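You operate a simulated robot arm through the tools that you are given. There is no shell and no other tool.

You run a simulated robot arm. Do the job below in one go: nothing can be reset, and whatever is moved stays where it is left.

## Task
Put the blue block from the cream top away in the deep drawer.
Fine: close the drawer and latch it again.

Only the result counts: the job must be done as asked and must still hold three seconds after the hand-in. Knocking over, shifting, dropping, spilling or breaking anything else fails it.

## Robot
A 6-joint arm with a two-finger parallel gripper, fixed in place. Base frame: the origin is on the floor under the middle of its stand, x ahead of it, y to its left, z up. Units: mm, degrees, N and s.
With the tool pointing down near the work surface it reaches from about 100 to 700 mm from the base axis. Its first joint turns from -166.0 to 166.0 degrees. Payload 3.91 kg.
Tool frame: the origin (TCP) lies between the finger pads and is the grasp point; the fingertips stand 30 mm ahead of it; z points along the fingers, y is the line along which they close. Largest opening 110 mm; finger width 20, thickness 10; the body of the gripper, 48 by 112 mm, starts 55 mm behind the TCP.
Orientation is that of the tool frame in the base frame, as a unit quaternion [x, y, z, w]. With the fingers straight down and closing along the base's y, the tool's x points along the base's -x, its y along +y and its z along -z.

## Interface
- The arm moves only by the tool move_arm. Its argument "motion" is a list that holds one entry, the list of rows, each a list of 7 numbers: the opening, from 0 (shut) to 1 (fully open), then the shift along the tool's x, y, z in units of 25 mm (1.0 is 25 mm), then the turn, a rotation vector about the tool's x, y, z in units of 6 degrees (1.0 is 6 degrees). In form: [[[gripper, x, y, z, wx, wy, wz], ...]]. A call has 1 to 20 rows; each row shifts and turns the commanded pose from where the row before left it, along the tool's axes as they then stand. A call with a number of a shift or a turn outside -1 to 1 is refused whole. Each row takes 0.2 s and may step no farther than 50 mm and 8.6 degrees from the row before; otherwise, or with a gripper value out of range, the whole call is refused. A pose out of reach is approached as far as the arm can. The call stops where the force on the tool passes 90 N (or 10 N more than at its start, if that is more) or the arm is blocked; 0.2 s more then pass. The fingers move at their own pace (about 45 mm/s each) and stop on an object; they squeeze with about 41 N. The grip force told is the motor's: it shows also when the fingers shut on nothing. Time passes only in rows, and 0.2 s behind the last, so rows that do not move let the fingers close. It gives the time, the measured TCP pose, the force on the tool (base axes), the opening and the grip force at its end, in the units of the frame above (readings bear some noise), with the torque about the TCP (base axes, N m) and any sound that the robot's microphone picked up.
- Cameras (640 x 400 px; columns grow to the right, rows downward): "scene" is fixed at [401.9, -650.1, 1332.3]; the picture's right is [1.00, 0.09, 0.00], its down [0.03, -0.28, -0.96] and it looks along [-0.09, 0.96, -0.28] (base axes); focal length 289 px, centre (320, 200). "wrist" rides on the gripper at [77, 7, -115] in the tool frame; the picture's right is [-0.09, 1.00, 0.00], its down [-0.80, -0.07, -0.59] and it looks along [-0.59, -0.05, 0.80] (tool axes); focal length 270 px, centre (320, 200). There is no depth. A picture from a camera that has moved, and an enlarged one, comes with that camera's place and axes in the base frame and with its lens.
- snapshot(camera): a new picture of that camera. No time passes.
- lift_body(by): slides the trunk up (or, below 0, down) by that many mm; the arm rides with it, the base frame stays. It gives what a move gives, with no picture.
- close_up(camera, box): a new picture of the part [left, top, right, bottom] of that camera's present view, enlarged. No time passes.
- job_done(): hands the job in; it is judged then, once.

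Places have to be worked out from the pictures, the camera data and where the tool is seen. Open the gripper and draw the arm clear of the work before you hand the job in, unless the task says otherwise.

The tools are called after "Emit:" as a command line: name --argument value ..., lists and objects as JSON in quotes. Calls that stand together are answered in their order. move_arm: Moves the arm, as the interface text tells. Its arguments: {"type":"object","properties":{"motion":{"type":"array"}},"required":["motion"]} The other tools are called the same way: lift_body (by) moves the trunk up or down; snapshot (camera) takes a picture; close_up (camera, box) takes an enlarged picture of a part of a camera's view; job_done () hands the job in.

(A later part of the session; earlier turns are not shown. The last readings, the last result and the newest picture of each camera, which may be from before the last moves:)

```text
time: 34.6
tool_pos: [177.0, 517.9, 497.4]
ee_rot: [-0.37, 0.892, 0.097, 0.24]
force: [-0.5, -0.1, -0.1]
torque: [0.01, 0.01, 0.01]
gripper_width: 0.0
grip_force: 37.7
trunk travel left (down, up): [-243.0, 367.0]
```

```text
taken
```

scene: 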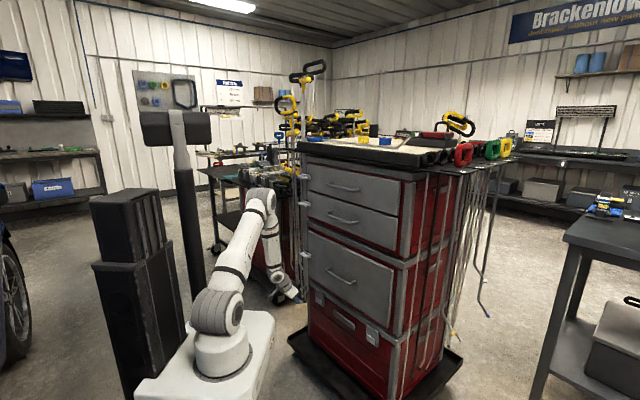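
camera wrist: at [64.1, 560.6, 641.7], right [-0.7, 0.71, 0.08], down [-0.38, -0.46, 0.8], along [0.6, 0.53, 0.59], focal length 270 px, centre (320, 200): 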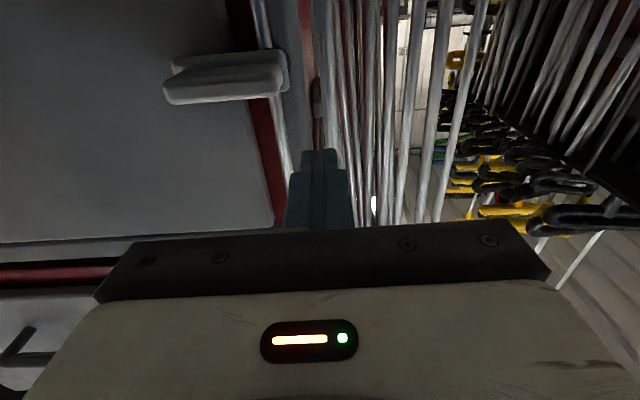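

The trunk is now 250 mm lower with everything clear. I'll raise the tool to z about 640 and tilt it toward horizontal beside the tab.

Emit:
move_arm --motion '[[[0, -0.51, 0, -0.883, 0, 0, 0], [0, -0.51, 0, -0.883, 0, 0, 0], [0, -0.51, 0, -0.883, 0, 0, 0], [0, -0.51, 0, -0.883, 0, 0, 0], [0, -0.51, 0, -0.883, 0, 0, 0], [0, -0.51, 0, -0.883, 0, 0, 0], [0, -0.7, 0, 0.4, 0, 0, 0], [0, -0.7, 0, 0.4, 0, 0, 0]]]'

Emit:
move_arm --motion '[[[0, 0, 0, 0, 0, -1, 0], [0, 0, 0, 0, 0, -1, 0], [0, 0, 0, 0, 0, -1, 0], [0, 0, 0, 0, 0, -1, 0], [0, 0, 0, 0, 0, -1, 0], [0, 0, 0, 0, 0, -1, 0], [0, 0, 0, 0, 0, -1, 0], [0, 0, 0, 0, 0, -1, 0], [0, 0, 0, 0, 0, -1, 0]]]'

Emit:
snapshot --camera "wrist"

Emit:
snapshot --camera "scene"

```text
time: 36.4
tool_pos: [208.4, 546.3, 651.2]
ee_rot: [-0.37, 0.893, 0.098, 0.239]
force: [-0.6, -0.1, -0.3]
torque: [-0.02, -0.03, 0.01]
gripper_width: 0.0
grip_force: 37.2
trunk travel left (down, up): [-243.0, 367.0]
```

```text
time: 38.4
tool_pos: [203.1, 570.8, 669.9]
ee_rot: [-0.287, 0.686, 0.251, 0.62]
force: [0.0, -0.4, -0.1]
torque: [0.0, 0.01, 0.03]
gripper_width: 0.0
grip_force: 37.9
out of reach, approached as far as the arm can: row 8, 9
trunk travel left (down, up): [-243.0, 367.0]
```

```text
taken
camera wrist: at [111.2, 487.4, 603.7], right [-0.7, 0.71, 0.08], down [-0.32, -0.4, 0.86], along [0.64, 0.57, 0.5], focal length 270 px, centre (320, 200)
```

wrist: 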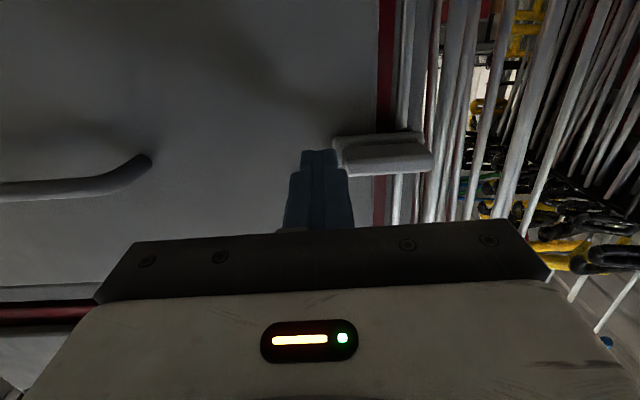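

```text
taken
```

scene: 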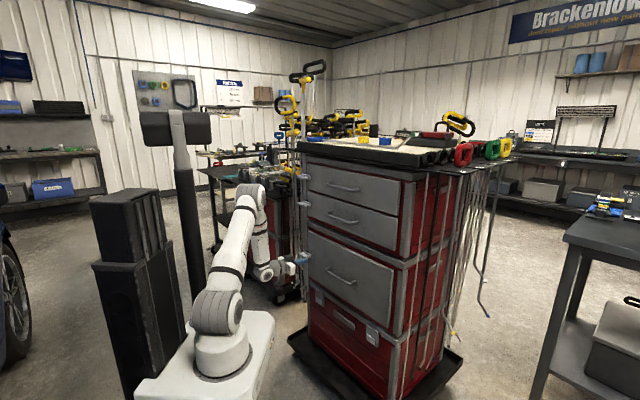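

Tool is now about 84° tilted at (203, 571, 670), right beside the tab. I'll look at the latch from below, then use the trunk to drop 35 mm.

Emit:
close_up --camera "wrist" --box '[290, 100, 450, 220]'

Emit:
lift_body --by -38

Emit:
snapshot --camera "wrist"

```text
3.33 times, centred on (370, 160) of wrist
camera zoom: at [111.2, 487.4, 603.7], right [-0.7, 0.71, 0.08], down [-0.32, -0.4, 0.86], along [0.64, 0.57, 0.5], focal length 901 px, centre (153, 333)
```

zoom: 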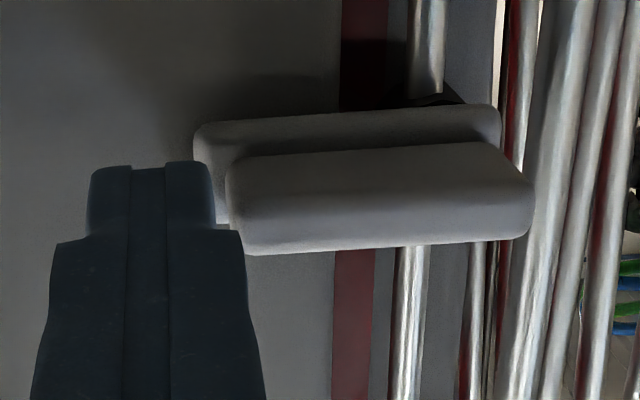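

```text
time: 39.3
tool_pos: [203.5, 570.4, 631.1]
ee_rot: [-0.287, 0.686, 0.251, 0.619]
force: [-0.3, -0.1, 0.6]
torque: [-0.01, 0.02, -0.01]
gripper_width: 0.1
grip_force: 37.8
trunk travel left (down, up): [-205.0, 405.0]
```

```text
taken
camera wrist: at [111.2, 487.2, 565.5], right [-0.7, 0.71, 0.08], down [-0.32, -0.4, 0.86], along [0.65, 0.57, 0.5], focal length 270 px, centre (320, 200)
```

wrist: 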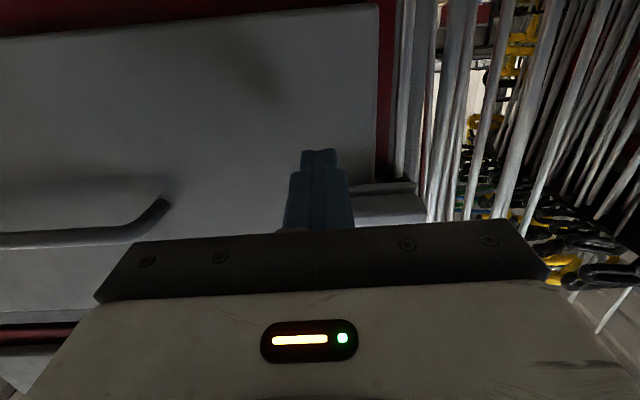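

The fingers are now below the tab's level. I'll slide sideways under the tab's free end and slightly forward, then push up in small steps.

Emit:
move_arm --motion '[[[0, 0, 0.5, 0.2, 0, 0, 0], [0, 0, 0.5, 0.2, 0, 0, 0], [0, -0.4, 0, 0, 0, 0, 0], [0, -0.2, 0, 0, 0, 0, 0]]]'

Emit:
move_arm --motion '[[[0, -0.15, 0, 0, 0, 0, 0]]]'

Emit:
move_arm --motion '[[[0, -0.15, 0, 0, 0, 0, 0]]]'

Emit:
snapshot --camera "wrist"

```text
time: 40.3
tool_pos: [194.0, 595.9, 641.3]
ee_rot: [-0.288, 0.686, 0.251, 0.619]
force: [-0.6, -1.2, -0.2]
torque: [0.01, -0.02, -0.02]
gripper_width: 0.0
grip_force: 37.7
trunk travel left (down, up): [-205.0, 405.0]
```

```text
time: 40.7
tool_pos: [195.4, 596.7, 646.3]
ee_rot: [-0.287, 0.687, 0.25, 0.62]
force: [-0.3, -0.7, 0.5]
torque: [-0.01, -0.01, 0.01]
gripper_width: 0.1
grip_force: 37.8
trunk travel left (down, up): [-205.0, 405.0]
```

```text
time: 41.1
tool_pos: [195.4, 596.1, 651.2]
ee_rot: [-0.286, 0.687, 0.25, 0.619]
force: [-0.3, -0.5, -0.5]
torque: [-0.01, -0.01, 0.02]
gripper_width: 0.3
grip_force: 37.8
trunk travel left (down, up): [-205.0, 405.0]
```

```text
taken
camera wrist: at [102.6, 514.4, 586.0], right [-0.7, 0.71, 0.08], down [-0.32, -0.4, 0.86], along [0.65, 0.57, 0.5], focal length 270 px, centre (320, 200)
```

wrist: 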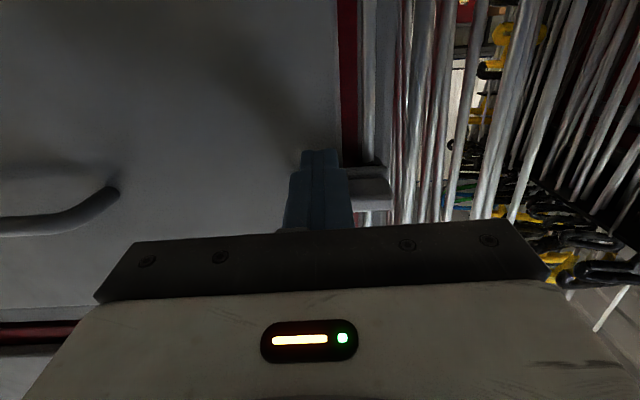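

Fingers are under the tab with no contact yet at z 651. I'll continue upward in small steps.

Emit:
move_arm --motion '[[[0, -0.15, 0, 0, 0, 0, 0]]]'

Emit:
move_arm --motion '[[[0, -0.15, 0, 0, 0, 0, 0]]]'

Emit:
move_arm --motion '[[[0, -0.15, 0, 0, 0, 0, 0]]]'

Emit:
snapshot --camera "wrist"

```text
time: 41.5
tool_pos: [195.5, 597.7, 655.0]
ee_rot: [-0.287, 0.687, 0.251, 0.619]
force: [0.0, -0.6, -0.3]
torque: [-0.02, 0.02, 0.0]
gripper_width: 0.0
grip_force: 37.5
trunk travel left (down, up): [-205.0, 405.0]
```

```text
time: 41.9
tool_pos: [194.9, 597.9, 657.7]
ee_rot: [-0.287, 0.687, 0.25, 0.62]
force: [-0.6, 0.2, -0.8]
torque: [-0.02, 0.0, -0.02]
gripper_width: 0.1
grip_force: 37.2
trunk travel left (down, up): [-205.0, 405.0]
```

```text
time: 42.3
tool_pos: [196.1, 597.8, 663.5]
ee_rot: [-0.287, 0.686, 0.251, 0.62]
force: [-0.4, -1.3, -0.4]
torque: [0.0, -0.01, 0.03]
gripper_width: 0.1
grip_force: 38.1
trunk travel left (down, up): [-205.0, 405.0]
```

```text
taken
camera wrist: at [103.0, 514.8, 598.3], right [-0.7, 0.71, 0.08], down [-0.32, -0.4, 0.86], along [0.65, 0.57, 0.5], focal length 270 px, centre (320, 200)
```

wrist: 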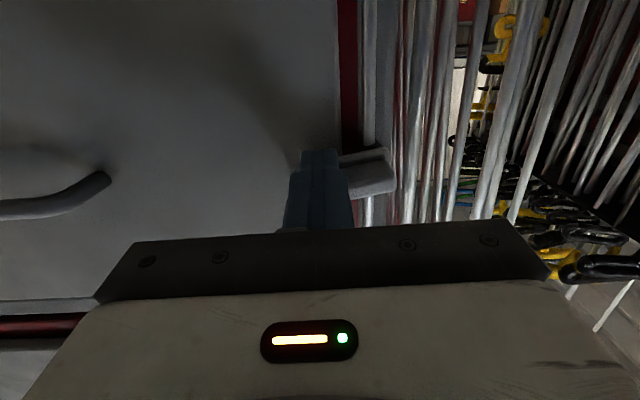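

No force yet at z 663 although the tab should be in contact – I'll zoom in to see whether it is already turning.

Emit:
close_up --camera "wrist" --box '[280, 110, 440, 220]'

Emit:
close_up --camera "scene" --box '[275, 225, 355, 275]'

```text
3.64 times, centred on (360, 165) of wrist
camera zoom: at [103.0, 514.8, 598.3], right [-0.7, 0.71, 0.08], down [-0.32, -0.4, 0.86], along [0.65, 0.57, 0.5], focal length 983 px, centre (174, 327)
```

zoom: 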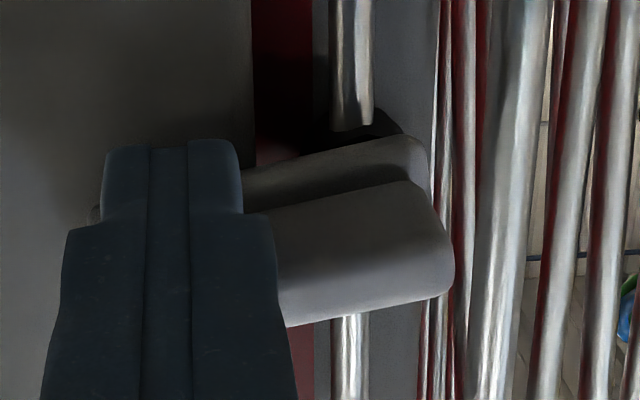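

```text
8.00 times, centred on (315, 250) of scene
camera zoom: at [401.9, -650.1, 1332.3], right [1.0, 0.09, 0.0], down [0.03, -0.28, -0.96], along [-0.09, 0.96, -0.28], focal length 2312 px, centre (360, -200)
```

zoom: 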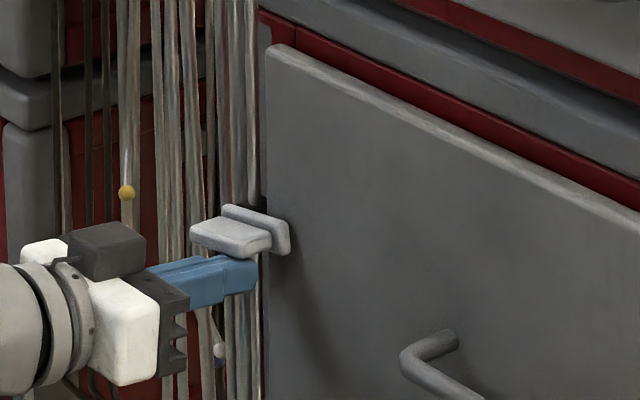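

The latch is turning: its drawer-side end swings up about the boss with negligible force. I'll follow the arc up and then sideways to bring it upright.

Emit:
move_arm --motion '[[[0, -0.4, -0.06, 0, 0, 0, 0], [0, -0.4, -0.06, 0, 0, 0, 0]]]'

Emit:
move_arm --motion '[[[0, -0.26, 0.2, 0, 0, 0, 0], [0, -0.26, 0.2, 0, 0, 0, 0]]]'

Emit:
close_up --camera "wrist" --box '[280, 100, 440, 220]'

Emit:
close_up --camera "scene" --box '[275, 225, 355, 275]'

```text
time: 42.9
tool_pos: [198.9, 595.8, 682.2]
ee_rot: [-0.287, 0.686, 0.252, 0.62]
force: [0.4, -0.2, 0.2]
torque: [-0.03, 0.03, 0.0]
gripper_width: 0.0
grip_force: 37.8
trunk travel left (down, up): [-205.0, 405.0]
```

```text
time: 43.5
tool_pos: [192.5, 605.5, 695.9]
ee_rot: [-0.287, 0.687, 0.25, 0.619]
force: [0.2, 0.0, 1.0]
torque: [0.05, -0.04, 0.0]
gripper_width: 0.0
grip_force: 37.4
trunk travel left (down, up): [-205.0, 405.0]
```

```text
3.33 times, centred on (360, 160) of wrist
camera zoom: at [100.1, 523.1, 630.7], right [-0.7, 0.71, 0.08], down [-0.32, -0.4, 0.86], along [0.65, 0.57, 0.5], focal length 901 px, centre (187, 333)
```

zoom: 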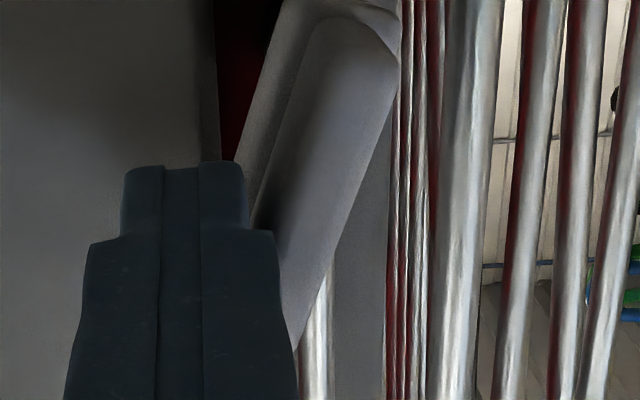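

```text
8.00 times, centred on (315, 250) of scene
camera zoom: at [401.9, -650.1, 1332.3], right [1.0, 0.09, 0.0], down [0.03, -0.28, -0.96], along [-0.09, 0.96, -0.28], focal length 2312 px, centre (360, -200)
```

zoom: 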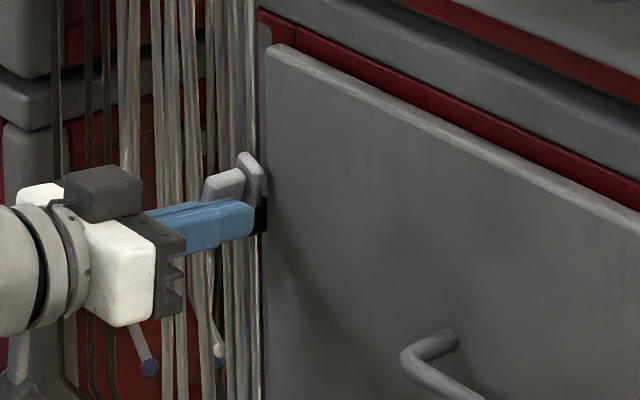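

The latch is now about 65° up. I'll push sideways to finish the quarter turn.

Emit:
move_arm --motion '[[[0, -0.12, 0.26, 0, 0, 0, 0], [0, -0.12, 0.26, 0, 0, 0, 0]]]'

Emit:
move_arm --motion '[[[0, 0, 0.1, 0, 0, 0, 0]]]'

Emit:
close_up --camera "wrist" --box '[280, 60, 440, 200]'

Emit:
close_up --camera "scene" --box '[275, 225, 355, 275]'

```text
time: 44.1
tool_pos: [183.8, 614.1, 700.8]
ee_rot: [-0.286, 0.687, 0.249, 0.62]
force: [3.8, -11.2, -3.2]
torque: [0.05, 0.01, -0.07]
gripper_width: 0.0
grip_force: 37.8
trunk travel left (down, up): [-205.0, 405.0]
```

```text
time: 44.5
tool_pos: [184.9, 615.0, 700.7]
ee_rot: [-0.285, 0.688, 0.248, 0.619]
force: [13.9, -23.0, -3.9]
torque: [-0.13, 0.01, -0.35]
gripper_width: 0.1
grip_force: 38.1
trunk travel left (down, up): [-205.0, 405.0]
```

```text
2.86 times, centred on (360, 130) of wrist
camera zoom: at [91.2, 532.2, 635.9], right [-0.69, 0.72, 0.08], down [-0.32, -0.4, 0.86], along [0.65, 0.57, 0.5], focal length 772 px, centre (206, 400)
```

zoom: 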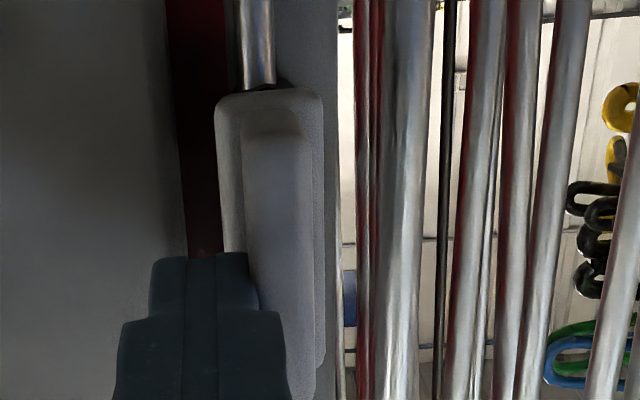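

```text
8.00 times, centred on (315, 250) of scene
camera zoom: at [401.9, -650.1, 1332.3], right [1.0, 0.09, 0.0], down [0.03, -0.28, -0.96], along [-0.09, 0.96, -0.28], focal length 2312 px, centre (360, -200)
```

zoom: 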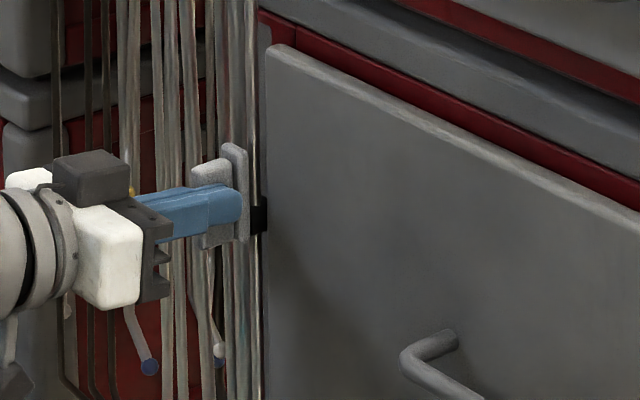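

The latch is upright against its stop and clear of the drawer edge. I'll ease the fingers off sideways and back away while un-tilting, then check it stays up.

Emit:
move_arm --motion '[[[0, 0, -0.4, 0, 0, 0, 0], [0, 0, -0.4, 0, 0, 0, 0], [0, 0, -0.4, 0, 0, 0.5, 0], [0, 0, -0.4, -0.5, 0, 1, 0], [0, 0, -0.4, -0.5, 0, 1, 0], [0, 0, -0.4, -0.5, 0, 1, 0], [0, 0, 0, -0.5, 0, 1, 0], [0, 0, 0, -0.5, 0, 1, 0]]]'

Emit:
close_up --camera "scene" --box '[275, 215, 355, 265]'

Emit:
snapshot --camera "wrist"

Emit:
snapshot --camera "scene"

```text
time: 46.3
tool_pos: [182.4, 533.8, 724.1]
ee_rot: [-0.346, 0.835, 0.158, 0.398]
force: [0.8, 0.6, 0.2]
torque: [-0.03, 0.0, -0.02]
gripper_width: 0.0
grip_force: 37.7
trunk travel left (down, up): [-205.0, 405.0]
```

```text
8.00 times, centred on (315, 240) of scene
camera zoom: at [401.9, -650.1, 1332.3], right [1.0, 0.09, 0.0], down [0.03, -0.28, -0.96], along [-0.09, 0.96, -0.28], focal length 2312 px, centre (360, -120)
```

zoom: 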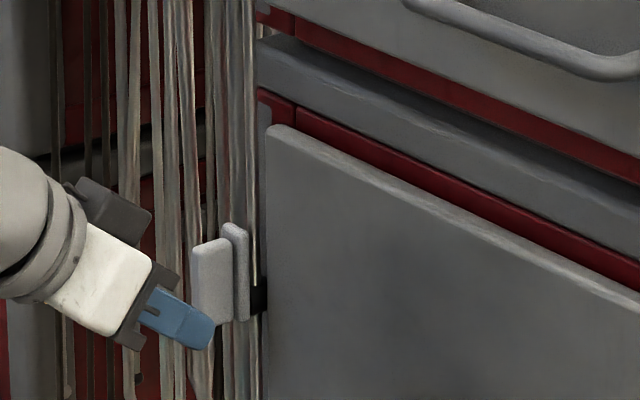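

```text
taken
camera wrist: at [78.6, 440.8, 736.0], right [-0.66, 0.75, 0.06], down [0.08, -0.01, 1.0], along [0.74, 0.67, -0.05], focal length 270 px, centre (320, 200)
```

wrist: 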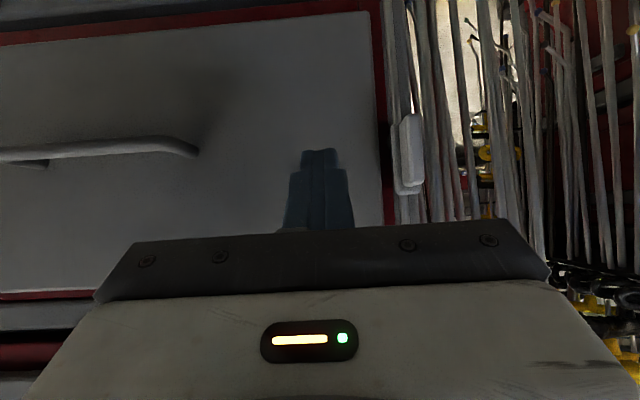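

```text
taken
```

scene: 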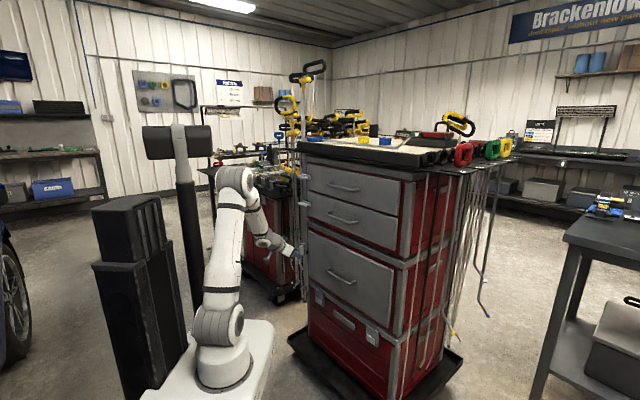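

The latch stays upright. The handle bar triangulates to ρ≈572 (along the 45° axis), z≈672, centred near l≈50, about 40 mm off the front. I'll move across to the handle centre, reducing the tilt to about 36°, staying clear in front.

Emit:
move_arm --motion '[[[0, -0.2, -0.99, -0.3, 0, 0.31, 0], [0, -0.2, -0.99, -0.3, 0, 0.31, 0], [0, 0, -0.99, 0, 0, 0.31, 0], [0, 0, -0.99, 0, 0, 0.31, 0], [0, 0, -0.99, 0, 0, 0.31, 0], [0, 0, -0.99, 0, 0, 0.31, 0], [0, 0, -0.99, 0, 0, 0.31, 0], [0, 0, -0.99, 0, 0, 0.31, 0]]]'

Emit:
snapshot --camera "wrist"

Emit:
snapshot --camera "scene"

```text
time: 48.1
tool_pos: [320.2, 389.8, 745.2]
ee_rot: [-0.363, 0.879, 0.113, 0.287]
force: [0.3, -0.5, 0.8]
torque: [-0.02, -0.01, 0.04]
gripper_width: 0.0
grip_force: 37.7
trunk travel left (down, up): [-205.0, 405.0]
```

```text
taken
camera wrist: at [220.9, 302.8, 791.8], right [-0.65, 0.76, 0.04], down [0.26, 0.17, 0.95], along [0.71, 0.63, -0.3], focal length 270 px, centre (320, 200)
```

wrist: 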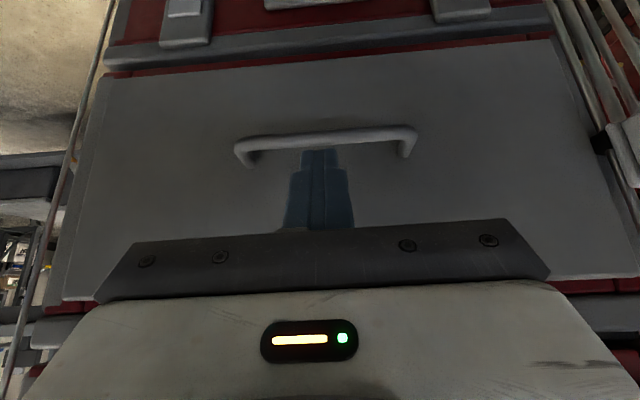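

```text
taken
```

scene: 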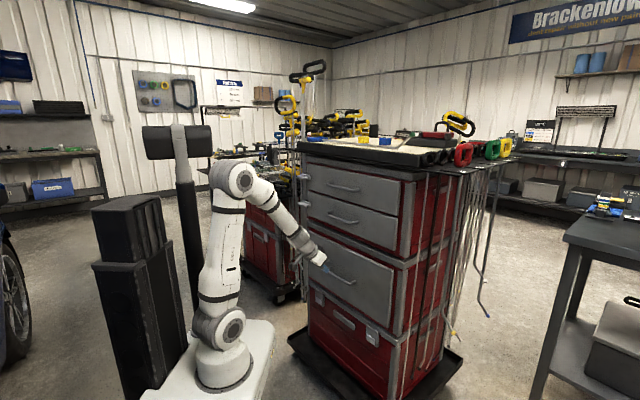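

Everything lines up: handle centre at l≈53, bar at ρ≈572, z≈673. I'll go to just above the gap behind the bar and slide the closed fingers down behind it.

Emit:
move_arm --motion '[[[0, -0.67, 0, 0.8, 0, 0, 0], [0, -0.67, 0, 0.8, 0, 0, 0]]]'

Emit:
move_arm --motion '[[[0, 0, 0, 0.5, 0, 0, 0], [0, 0, 0, 0.5, 0, 0, 0]]]'

Emit:
snapshot --camera "wrist"

Emit:
close_up --camera "scene" --box '[300, 245, 380, 295]'

```text
time: 48.7
tool_pos: [356.4, 426.0, 729.9]
ee_rot: [-0.364, 0.879, 0.112, 0.288]
force: [-0.1, -0.4, 0.0]
torque: [-0.01, 0.02, -0.04]
gripper_width: 0.2
grip_force: 37.3
trunk travel left (down, up): [-205.0, 405.0]
```

```text
time: 49.3
tool_pos: [366.4, 436.7, 710.4]
ee_rot: [-0.364, 0.879, 0.112, 0.288]
force: [-0.1, -0.4, -0.2]
torque: [-0.01, 0.0, 0.03]
gripper_width: 0.0
grip_force: 37.3
trunk travel left (down, up): [-205.0, 405.0]
```

```text
taken
camera wrist: at [268.0, 348.7, 757.6], right [-0.65, 0.76, 0.04], down [0.25, 0.17, 0.95], along [0.71, 0.63, -0.3], focal length 270 px, centre (320, 200)
```

wrist: 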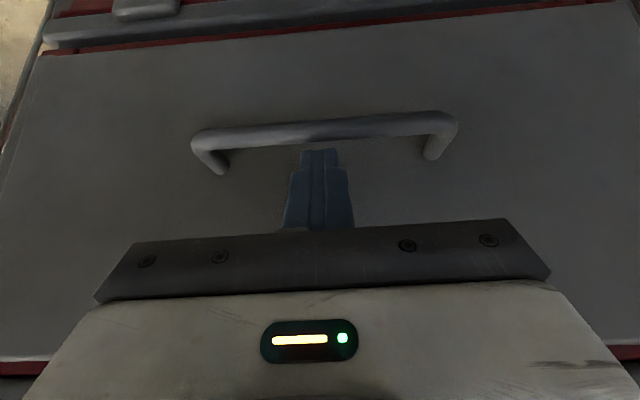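

```text
8.00 times, centred on (340, 270) of scene
camera zoom: at [401.9, -650.1, 1332.3], right [1.0, 0.09, 0.0], down [0.03, -0.28, -0.96], along [-0.09, 0.96, -0.28], focal length 2312 px, centre (160, -360)
```

zoom: 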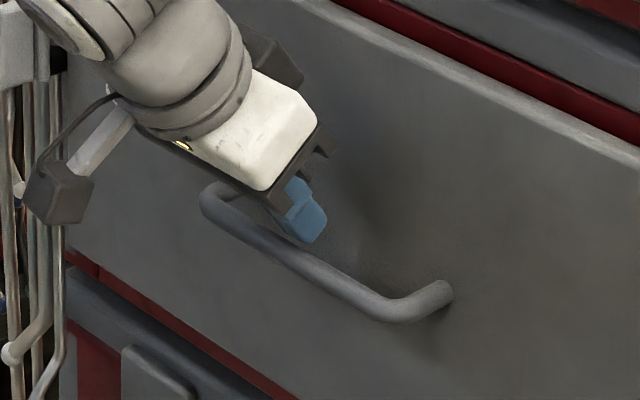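

The tips are just above and behind the bar with about 2 mm clearance. I'll add a little clearance and slide in the last 20 mm.

Emit:
move_arm --motion '[[[0, -0.1, 0.1, 0.2, 0, 0, 0], [0, 0, 0, 0.3, 0, 0, 0], [0, 0, 0, 0.3, 0, 0, 0]]]'

Emit:
close_up --camera "wrist" --box '[180, 90, 480, 240]'

Emit:
close_up --camera "scene" --box '[300, 245, 380, 295]'

```text
time: 50.1
tool_pos: [374.7, 446.3, 696.8]
ee_rot: [-0.365, 0.879, 0.113, 0.287]
force: [-0.5, -0.1, 0.5]
torque: [0.01, -0.01, 0.0]
gripper_width: 0.2
grip_force: 37.8
trunk travel left (down, up): [-205.0, 405.0]
```

```text
2.13 times, centred on (330, 165) of wrist
camera zoom: at [276.5, 359.6, 743.4], right [-0.65, 0.76, 0.04], down [0.25, 0.17, 0.95], along [0.71, 0.63, -0.3], focal length 577 px, centre (299, 275)
```

zoom: 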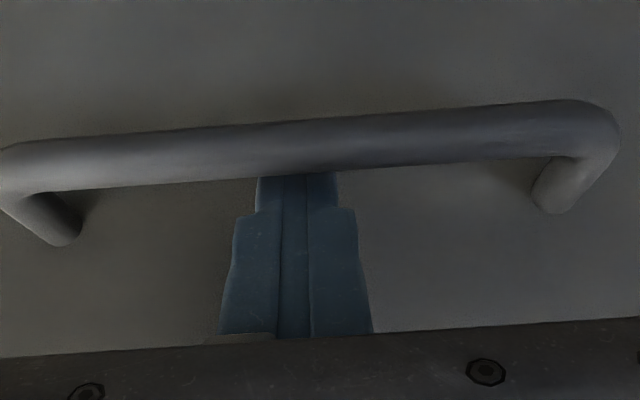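

```text
8.00 times, centred on (340, 270) of scene
camera zoom: at [401.9, -650.1, 1332.3], right [1.0, 0.09, 0.0], down [0.03, -0.28, -0.96], along [-0.09, 0.96, -0.28], focal length 2312 px, centre (160, -360)
```

zoom: 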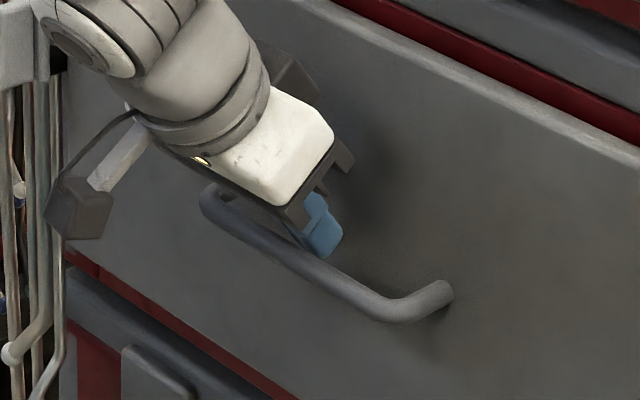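

The fingertips are behind the bar without touching the front. I'll pull straight out, first 20 mm, watching the force.

Emit:
move_arm --motion '[[[0, 0.324, 0, -0.235, 0, 0, 0], [0, 0.324, 0, -0.235, 0, 0, 0]]]'

Emit:
move_arm --motion '[[[0, 0.324, 0, -0.235, 0, 0, 0], [0, 0.324, 0, -0.235, 0, 0, 0]]]'

Emit:
snapshot --camera "wrist"

Emit:
close_up --camera "scene" --box '[280, 220, 440, 320]'

```text
time: 50.7
tool_pos: [360.9, 432.9, 695.4]
ee_rot: [-0.364, 0.879, 0.112, 0.287]
force: [1.6, 2.1, 3.5]
torque: [0.06, -0.04, -0.02]
gripper_width: 0.0
grip_force: 37.9
trunk travel left (down, up): [-205.0, 405.0]
```

```text
time: 51.3
tool_pos: [344.9, 419.0, 696.7]
ee_rot: [-0.364, 0.879, 0.113, 0.287]
force: [0.1, 0.2, 0.6]
torque: [0.01, -0.03, 0.02]
gripper_width: 0.3
grip_force: 37.1
trunk travel left (down, up): [-205.0, 405.0]
```

```text
taken
camera wrist: at [246.9, 331.2, 743.4], right [-0.65, 0.76, 0.04], down [0.26, 0.17, 0.95], along [0.71, 0.63, -0.3], focal length 270 px, centre (320, 200)
```

wrist: 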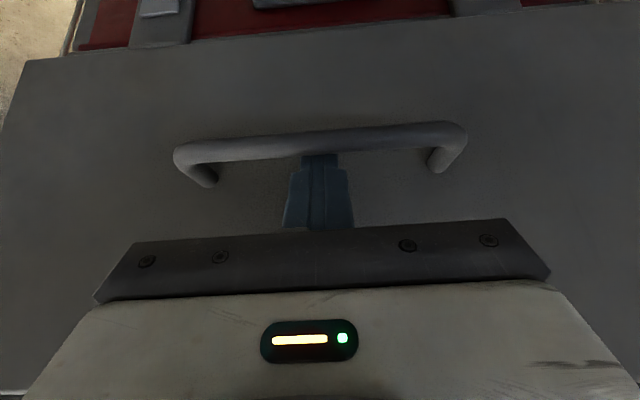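

```text
4.00 times, centred on (360, 270) of scene
camera zoom: at [401.9, -650.1, 1332.3], right [1.0, 0.09, 0.0], down [0.03, -0.28, -0.96], along [-0.09, 0.96, -0.28], focal length 1156 px, centre (160, -80)
```

zoom: 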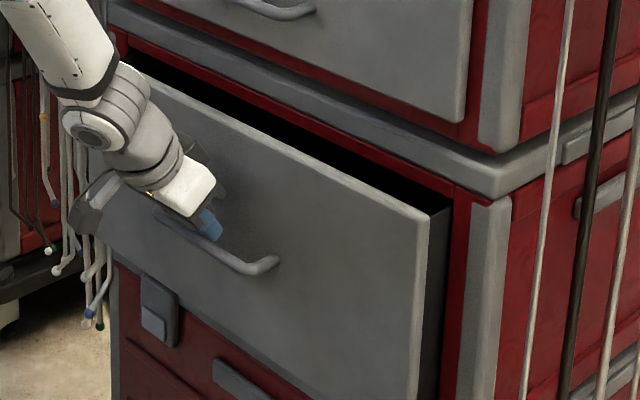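

The drawer slides out easily (about 35 mm so far). I'll keep pulling in 50 mm stages.

Emit:
move_arm --motion '[[[0, 0.405, 0, -0.294, 0, 0, 0], [0, 0.405, 0, -0.294, 0, 0, 0], [0, 0.405, 0, -0.294, 0, 0, 0], [0, 0.405, 0, -0.294, 0, 0, 0]]]'

Emit:
move_arm --motion '[[[0, 0.405, 0, -0.294, 0, 0, 0], [0, 0.405, 0, -0.294, 0, 0, 0], [0, 0.405, 0, -0.294, 0, 0, 0], [0, 0.405, 0, -0.294, 0, 0, 0]]]'

Emit:
snapshot --camera "scene"

```text
time: 52.3
tool_pos: [308.5, 382.2, 695.1]
ee_rot: [-0.364, 0.879, 0.112, 0.287]
force: [0.8, 2.3, 3.1]
torque: [0.02, -0.03, 0.01]
gripper_width: 0.3
grip_force: 37.6
trunk travel left (down, up): [-205.0, 405.0]
```

```text
time: 53.3
tool_pos: [275.0, 347.1, 696.0]
ee_rot: [-0.364, 0.879, 0.112, 0.287]
force: [0.2, -0.7, 0.0]
torque: [-0.03, 0.01, 0.01]
gripper_width: 0.0
grip_force: 37.7
trunk travel left (down, up): [-205.0, 405.0]
```

```text
taken
```

scene: 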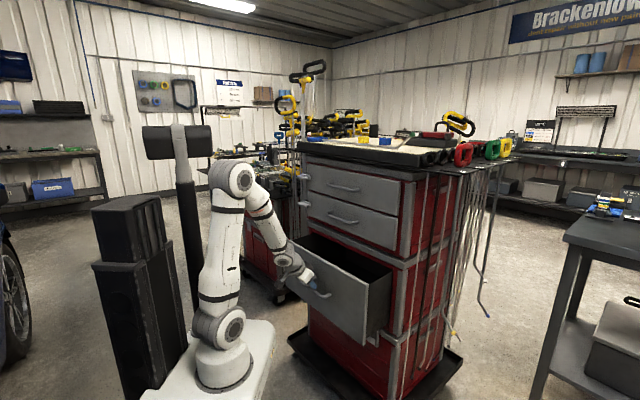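

About 135 mm open. Continue pulling in stages.

Emit:
move_arm --motion '[[[0, 0.405, 0, -0.294, 0, 0, 0], [0, 0.405, 0, -0.294, 0, 0, 0], [0, 0.405, 0, -0.294, 0, 0, 0], [0, 0.405, 0, -0.294, 0, 0, 0]]]'

Emit:
move_arm --motion '[[[0, 0.405, 0, -0.294, 0, 0, 0], [0, 0.405, 0, -0.294, 0, 0, 0], [0, 0.405, 0, -0.294, 0, 0, 0]]]'

Emit:
snapshot --camera "scene"

Emit:
snapshot --camera "wrist"

```text
time: 54.3
tool_pos: [252.1, 341.9, 705.3]
ee_rot: [-0.364, 0.879, 0.112, 0.287]
force: [0.3, 0.2, -0.5]
torque: [0.0, 0.01, -0.02]
gripper_width: 0.0
grip_force: 38.1
out of reach, approached as far as the arm can: row 2, 3, 4
trunk travel left (down, up): [-205.0, 405.0]
```

```text
time: 55.1
tool_pos: [237.2, 344.0, 716.0]
ee_rot: [-0.365, 0.879, 0.112, 0.286]
force: [-0.2, 0.3, -0.4]
torque: [0.04, 0.03, 0.0]
gripper_width: 0.3
grip_force: 37.6
out of reach, approached as far as the arm can: row 1, 2, 3
trunk travel left (down, up): [-205.0, 405.0]
```

```text
taken
```

scene: 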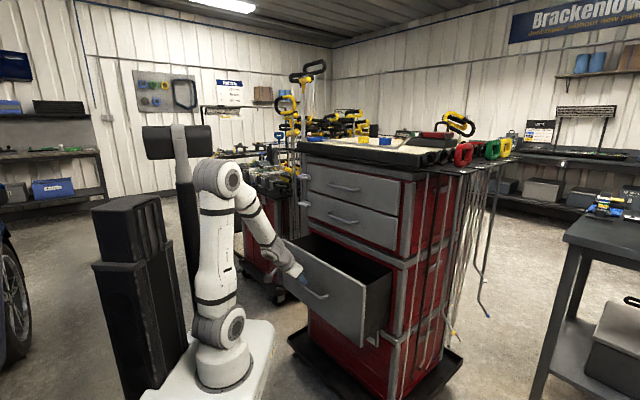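

```text
taken
camera wrist: at [137.6, 256.9, 765.0], right [-0.65, 0.76, 0.04], down [0.26, 0.17, 0.95], along [0.71, 0.63, -0.3], focal length 270 px, centre (320, 200)
```

wrist: 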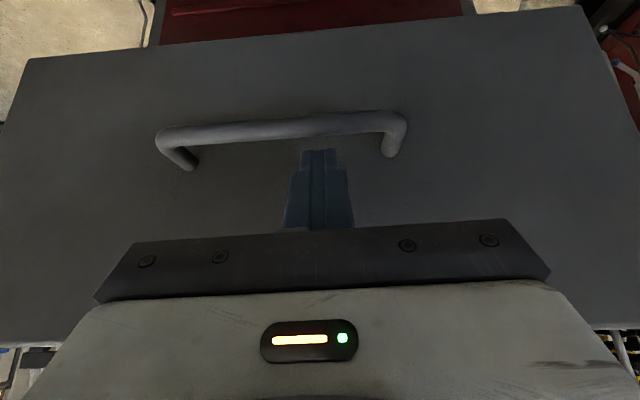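

The arm hit its fold limit at this trunk height; the drawer is about 148 mm open and the fingers have come just above the bar. I'll raise the trunk straight up to free them, then pull the front panel from inside with a vertical tool.

Emit:
lift_body --by 288

Emit:
snapshot --camera "wrist"

Emit:
snapshot --camera "scene"

```text
time: 58.0
tool_pos: [236.3, 344.5, 1004.9]
ee_rot: [-0.365, 0.879, 0.112, 0.287]
force: [-0.1, -0.2, 0.2]
torque: [-0.02, 0.02, -0.02]
gripper_width: 0.2
grip_force: 37.7
trunk travel left (down, up): [-493.0, 117.0]
```

```text
taken
camera wrist: at [137.7, 256.9, 1053.0], right [-0.65, 0.76, 0.04], down [0.26, 0.17, 0.95], along [0.71, 0.63, -0.3], focal length 270 px, centre (320, 200)
```

wrist: 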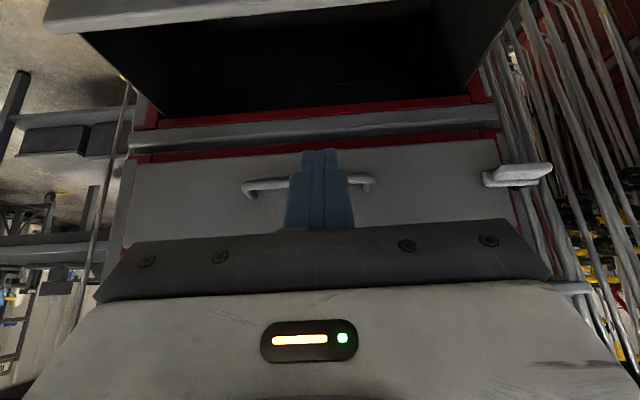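

```text
taken
```

scene: 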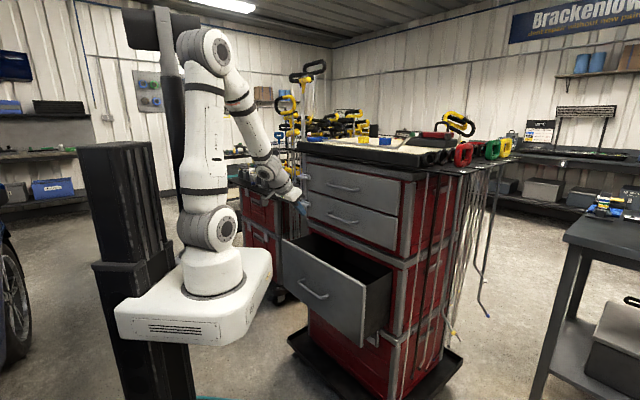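

The drawer stands open and the tool is clear above. I'll bring the tool vertical and look down into the drawer.

Emit:
move_arm --motion '[[[0, 0, 0, 0, 0, 1, 0], [0, 0, 0, 0, 0, 1, 0], [0, 0, 0, 0, 0, 1, 0], [0, 0, 0, 0, 0, 1, 0], [0, 0, 0, 0, 0, 1, 0], [0, 0, 0, 0, 0, 1, 0]]]'

Emit:
snapshot --camera "wrist"

Emit:
close_up --camera "scene" --box '[270, 220, 430, 350]'

```text
time: 59.4
tool_pos: [236.4, 344.4, 1005.4]
ee_rot: [-0.381, 0.925, -0.006, 0.0]
force: [-0.7, -0.4, -0.1]
torque: [0.0, -0.01, -0.01]
gripper_width: 0.0
grip_force: 37.9
trunk travel left (down, up): [-493.0, 117.0]
```

```text
taken
camera wrist: at [174.7, 294.6, 1120.1], right [-0.64, 0.77, -0.01], down [0.62, 0.52, 0.59], along [0.46, 0.37, -0.81], focal length 270 px, centre (320, 200)
```

wrist: 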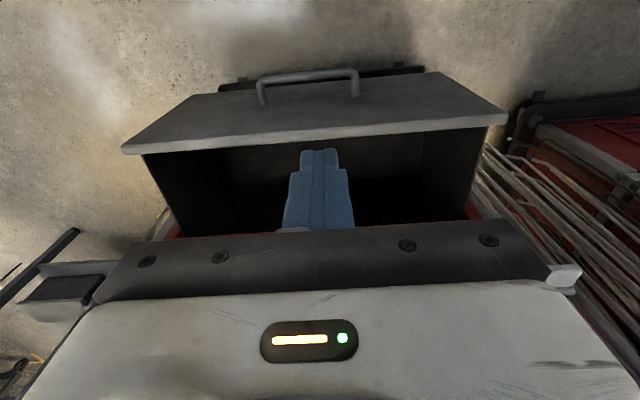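

```text
3.08 times, centred on (350, 285) of scene
camera zoom: at [401.9, -650.1, 1332.3], right [1.0, 0.09, 0.0], down [0.03, -0.28, -0.96], along [-0.09, 0.96, -0.28], focal length 889 px, centre (228, -62)
```

zoom: 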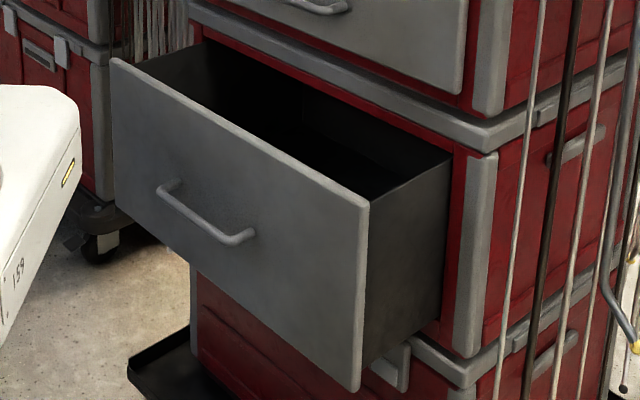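

Panel top edge is at ρ≈462, z≈796; interior spans l about −165 to 275. I'll move the vertical fingers over the opening behind the panel and lower them about 40 mm inside.

Emit:
move_arm --motion '[[[0, -0.92, -0.26, 0, 0, 0, 0], [0, -0.92, -0.26, 0, 0, 0, 0], [0, -0.92, -0.26, 0, 0, 0, 0], [0, -0.92, -0.26, 0, 0, 0, 0]]]'

Emit:
move_arm --motion '[[[0, 0, 0, 1, 0, 0, 0], [0, 0, 0, 1, 0, 0, 0], [0, 0, 0, 1, 0, 0, 0], [0, 0, 0, 1, 0, 0, 0], [0, 0, 0, 1, 0, 0, 0], [0, 0, 0, 1, 0, 0, 0]]]'

Emit:
snapshot --camera "wrist"

Emit:
snapshot --camera "scene"

```text
time: 60.4
tool_pos: [321.3, 387.6, 1005.9]
ee_rot: [-0.382, 0.924, -0.007, 0.001]
force: [-0.2, -0.4, 0.6]
torque: [0.01, 0.01, -0.01]
gripper_width: 0.0
grip_force: 38.0
trunk travel left (down, up): [-493.0, 117.0]
```

```text
time: 61.8
tool_pos: [320.5, 387.3, 856.1]
ee_rot: [-0.382, 0.924, -0.007, 0.0]
force: [0.6, 0.9, 0.6]
torque: [0.02, -0.02, 0.03]
gripper_width: 0.0
grip_force: 37.7
trunk travel left (down, up): [-493.0, 117.0]
```

```text
taken
camera wrist: at [259.0, 338.9, 970.5], right [-0.64, 0.77, -0.01], down [0.61, 0.52, 0.59], along [0.46, 0.37, -0.81], focal length 270 px, centre (320, 200)
```

wrist: 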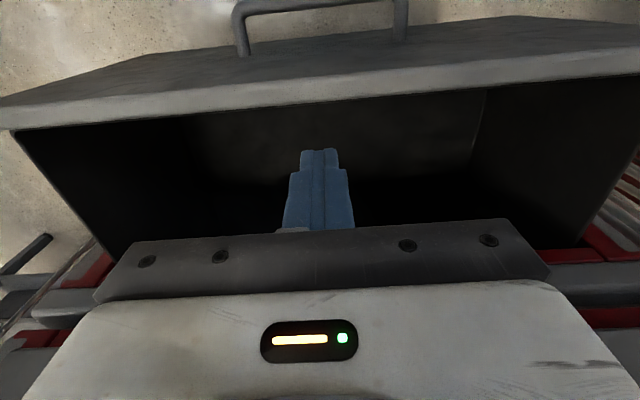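

```text
taken
```

scene: 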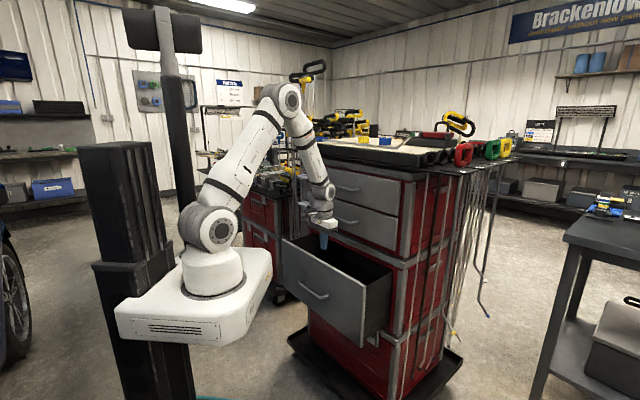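

Fingers are about 18 mm behind the panel's inner face. I'll lower them inside and pull the panel outward.

Emit:
move_arm --motion '[[[0, 0, 0, 0.9, 0, 0, 0], [0, 0, 0, 0.9, 0, 0, 0], [0, 0, 0, 0.9, 0, 0, 0], [0, 0.4, 0, 0, 0, 0, 0], [0, 0.4, 0, 0, 0, 0, 0]]]'

Emit:
move_arm --motion '[[[0, 0.4, 0, 0, 0, 0, 0], [0, 0.4, 0, 0, 0, 0, 0], [0, 0.4, 0, 0, 0, 0, 0]]]'

Emit:
snapshot --camera "scene"

```text
time: 63.0
tool_pos: [306.7, 374.0, 787.3]
ee_rot: [-0.381, 0.925, -0.006, 0.001]
force: [0.2, -0.1, -0.1]
torque: [0.02, -0.03, 0.02]
gripper_width: 0.0
grip_force: 37.4
trunk travel left (down, up): [-493.0, 117.0]
```

```text
time: 63.8
tool_pos: [284.9, 351.6, 788.8]
ee_rot: [-0.381, 0.925, -0.007, 0.001]
force: [0.1, -0.3, 0.7]
torque: [-0.03, 0.01, 0.02]
gripper_width: 0.0
grip_force: 37.6
trunk travel left (down, up): [-493.0, 117.0]
```

```text
taken
```

scene: 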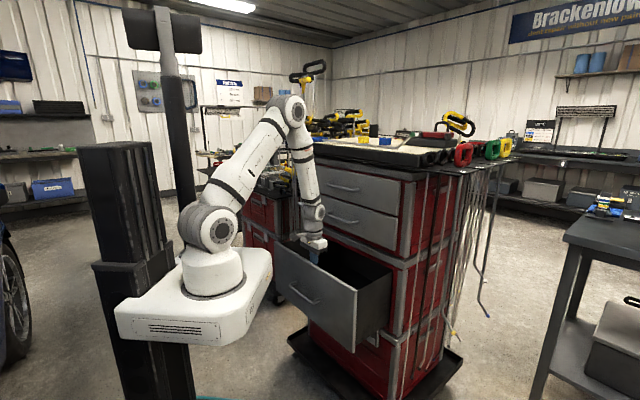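

The drawer follows easily (about 180 mm open). I'll pull another 75 mm.

Emit:
move_arm --motion '[[[0, 0.5, 0, 0, 0, 0, 0], [0, 0.5, 0, 0, 0, 0, 0], [0, 0.5, 0, 0, 0, 0, 0]]]'

Emit:
move_arm --motion '[[[0, 0.5, 0, 0, 0, 0, 0], [0, 0.4, 0, 0, 0, 0, 0], [0, 0.3, 0, 0, 0, 0, 0]]]'

Emit:
snapshot --camera "scene"

Emit:
snapshot --camera "wrist"

```text
time: 64.6
tool_pos: [258.8, 325.1, 788.5]
ee_rot: [-0.381, 0.925, -0.007, 0.0]
force: [-0.4, -0.4, 0.0]
torque: [-0.03, 0.0, -0.01]
gripper_width: 0.0
grip_force: 37.8
trunk travel left (down, up): [-493.0, 117.0]
```

```text
time: 65.4
tool_pos: [238.3, 304.4, 789.2]
ee_rot: [-0.381, 0.925, -0.007, 0.001]
force: [1.2, 1.8, 1.3]
torque: [0.03, -0.04, 0.0]
gripper_width: 0.1
grip_force: 38.0
trunk travel left (down, up): [-493.0, 117.0]
```

```text
taken
```

scene: 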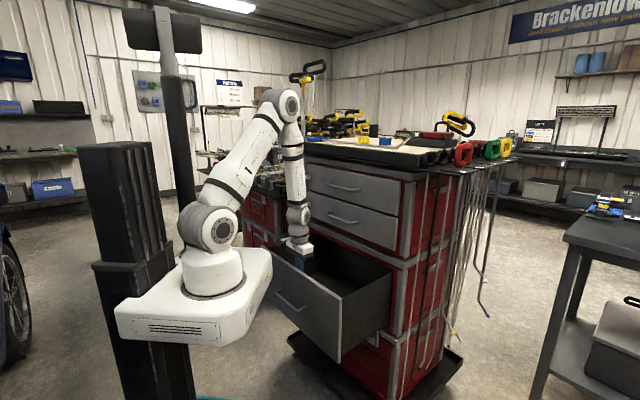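

```text
taken
camera wrist: at [176.3, 255.0, 903.6], right [-0.64, 0.77, -0.01], down [0.61, 0.52, 0.59], along [0.46, 0.37, -0.81], focal length 270 px, centre (320, 200)
```

wrist: 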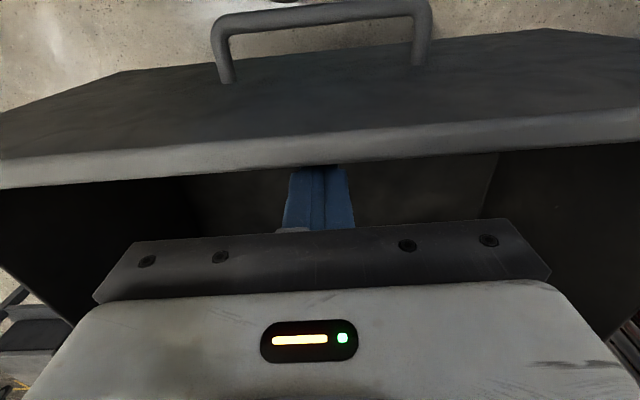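

Drawer is about 247 mm open – enough. I'll free the fingers, rise out of the drawer, and raise the trunk to go for the block.

Emit:
move_arm --motion '[[[0, -0.6, 0, 0, 0, 0, 0], [0, 0, 0, -1, 0, 0, 0], [0, 0, 0, -1, 0, 0, 0], [0, 0, 0, -1, 0, 0, 0], [0, 0, 0, -1, 0, 0, 0], [0, 0, 0, -1, 0, 0, 0], [0, 0, 0, -1, 0, 0, 0], [0, 0, 0, -1, 0, 0, 0], [0, 0, 0, -1, 0, 0, 0]]]'

Emit:
lift_body --by 115

Emit:
move_arm --motion '[[[0, 0, 0, -1, 0, 0, 0], [0, 0, 0, -1, 0, 0, 0], [0, 0, 0, -1, 0, 0, 0], [0, 0, 0, -1, 0, 0, 0], [0.3, 0, 0, -1, 0, 0, 0], [0.5, 0, 0, -1, 0, 0, 0], [0.75, 0, 0, -1, 0, 0, 0], [0.75, 0, 0, -1, 0, 0, 0], [0.75, 0, 0, -1, 0, 0, 0], [0.75, 0, 0, -1, 0, 0, 0], [0.75, 0, 0, -1, 0, 0, 0]]]'

Emit:
snapshot --camera "wrist"

Emit:
snapshot --camera "scene"

```text
time: 67.4
tool_pos: [246.5, 318.5, 991.1]
ee_rot: [-0.382, 0.924, -0.007, 0.0]
force: [0.3, -0.3, 0.2]
torque: [0.02, 0.04, 0.0]
gripper_width: 0.0
grip_force: 37.7
trunk travel left (down, up): [-493.0, 117.0]
```

```text
time: 68.8
tool_pos: [246.8, 319.1, 1103.3]
ee_rot: [-0.381, 0.925, -0.006, 0.001]
force: [-0.3, -0.2, -0.3]
torque: [-0.02, -0.02, 0.01]
gripper_width: 0.2
grip_force: 37.9
trunk travel left (down, up): [-608.0, 2.0]
```

```text
time: 71.2
tool_pos: [245.3, 320.3, 1380.2]
ee_rot: [-0.382, 0.924, -0.006, 0.002]
force: [-0.3, 0.5, 0.6]
torque: [-0.01, -0.05, 0.03]
gripper_width: 82.8
grip_force: 0.1
trunk travel left (down, up): [-608.0, 2.0]
```

```text
taken
camera wrist: at [182.9, 271.7, 1494.0], right [-0.64, 0.77, -0.01], down [0.61, 0.52, 0.59], along [0.46, 0.37, -0.8], focal length 270 px, centre (320, 200)
```

wrist: 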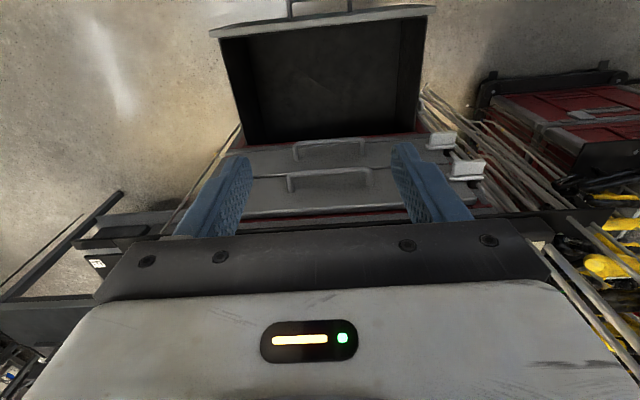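

```text
taken
```

scene: 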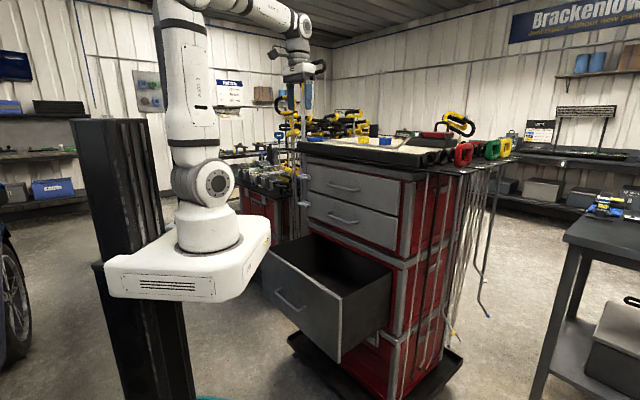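

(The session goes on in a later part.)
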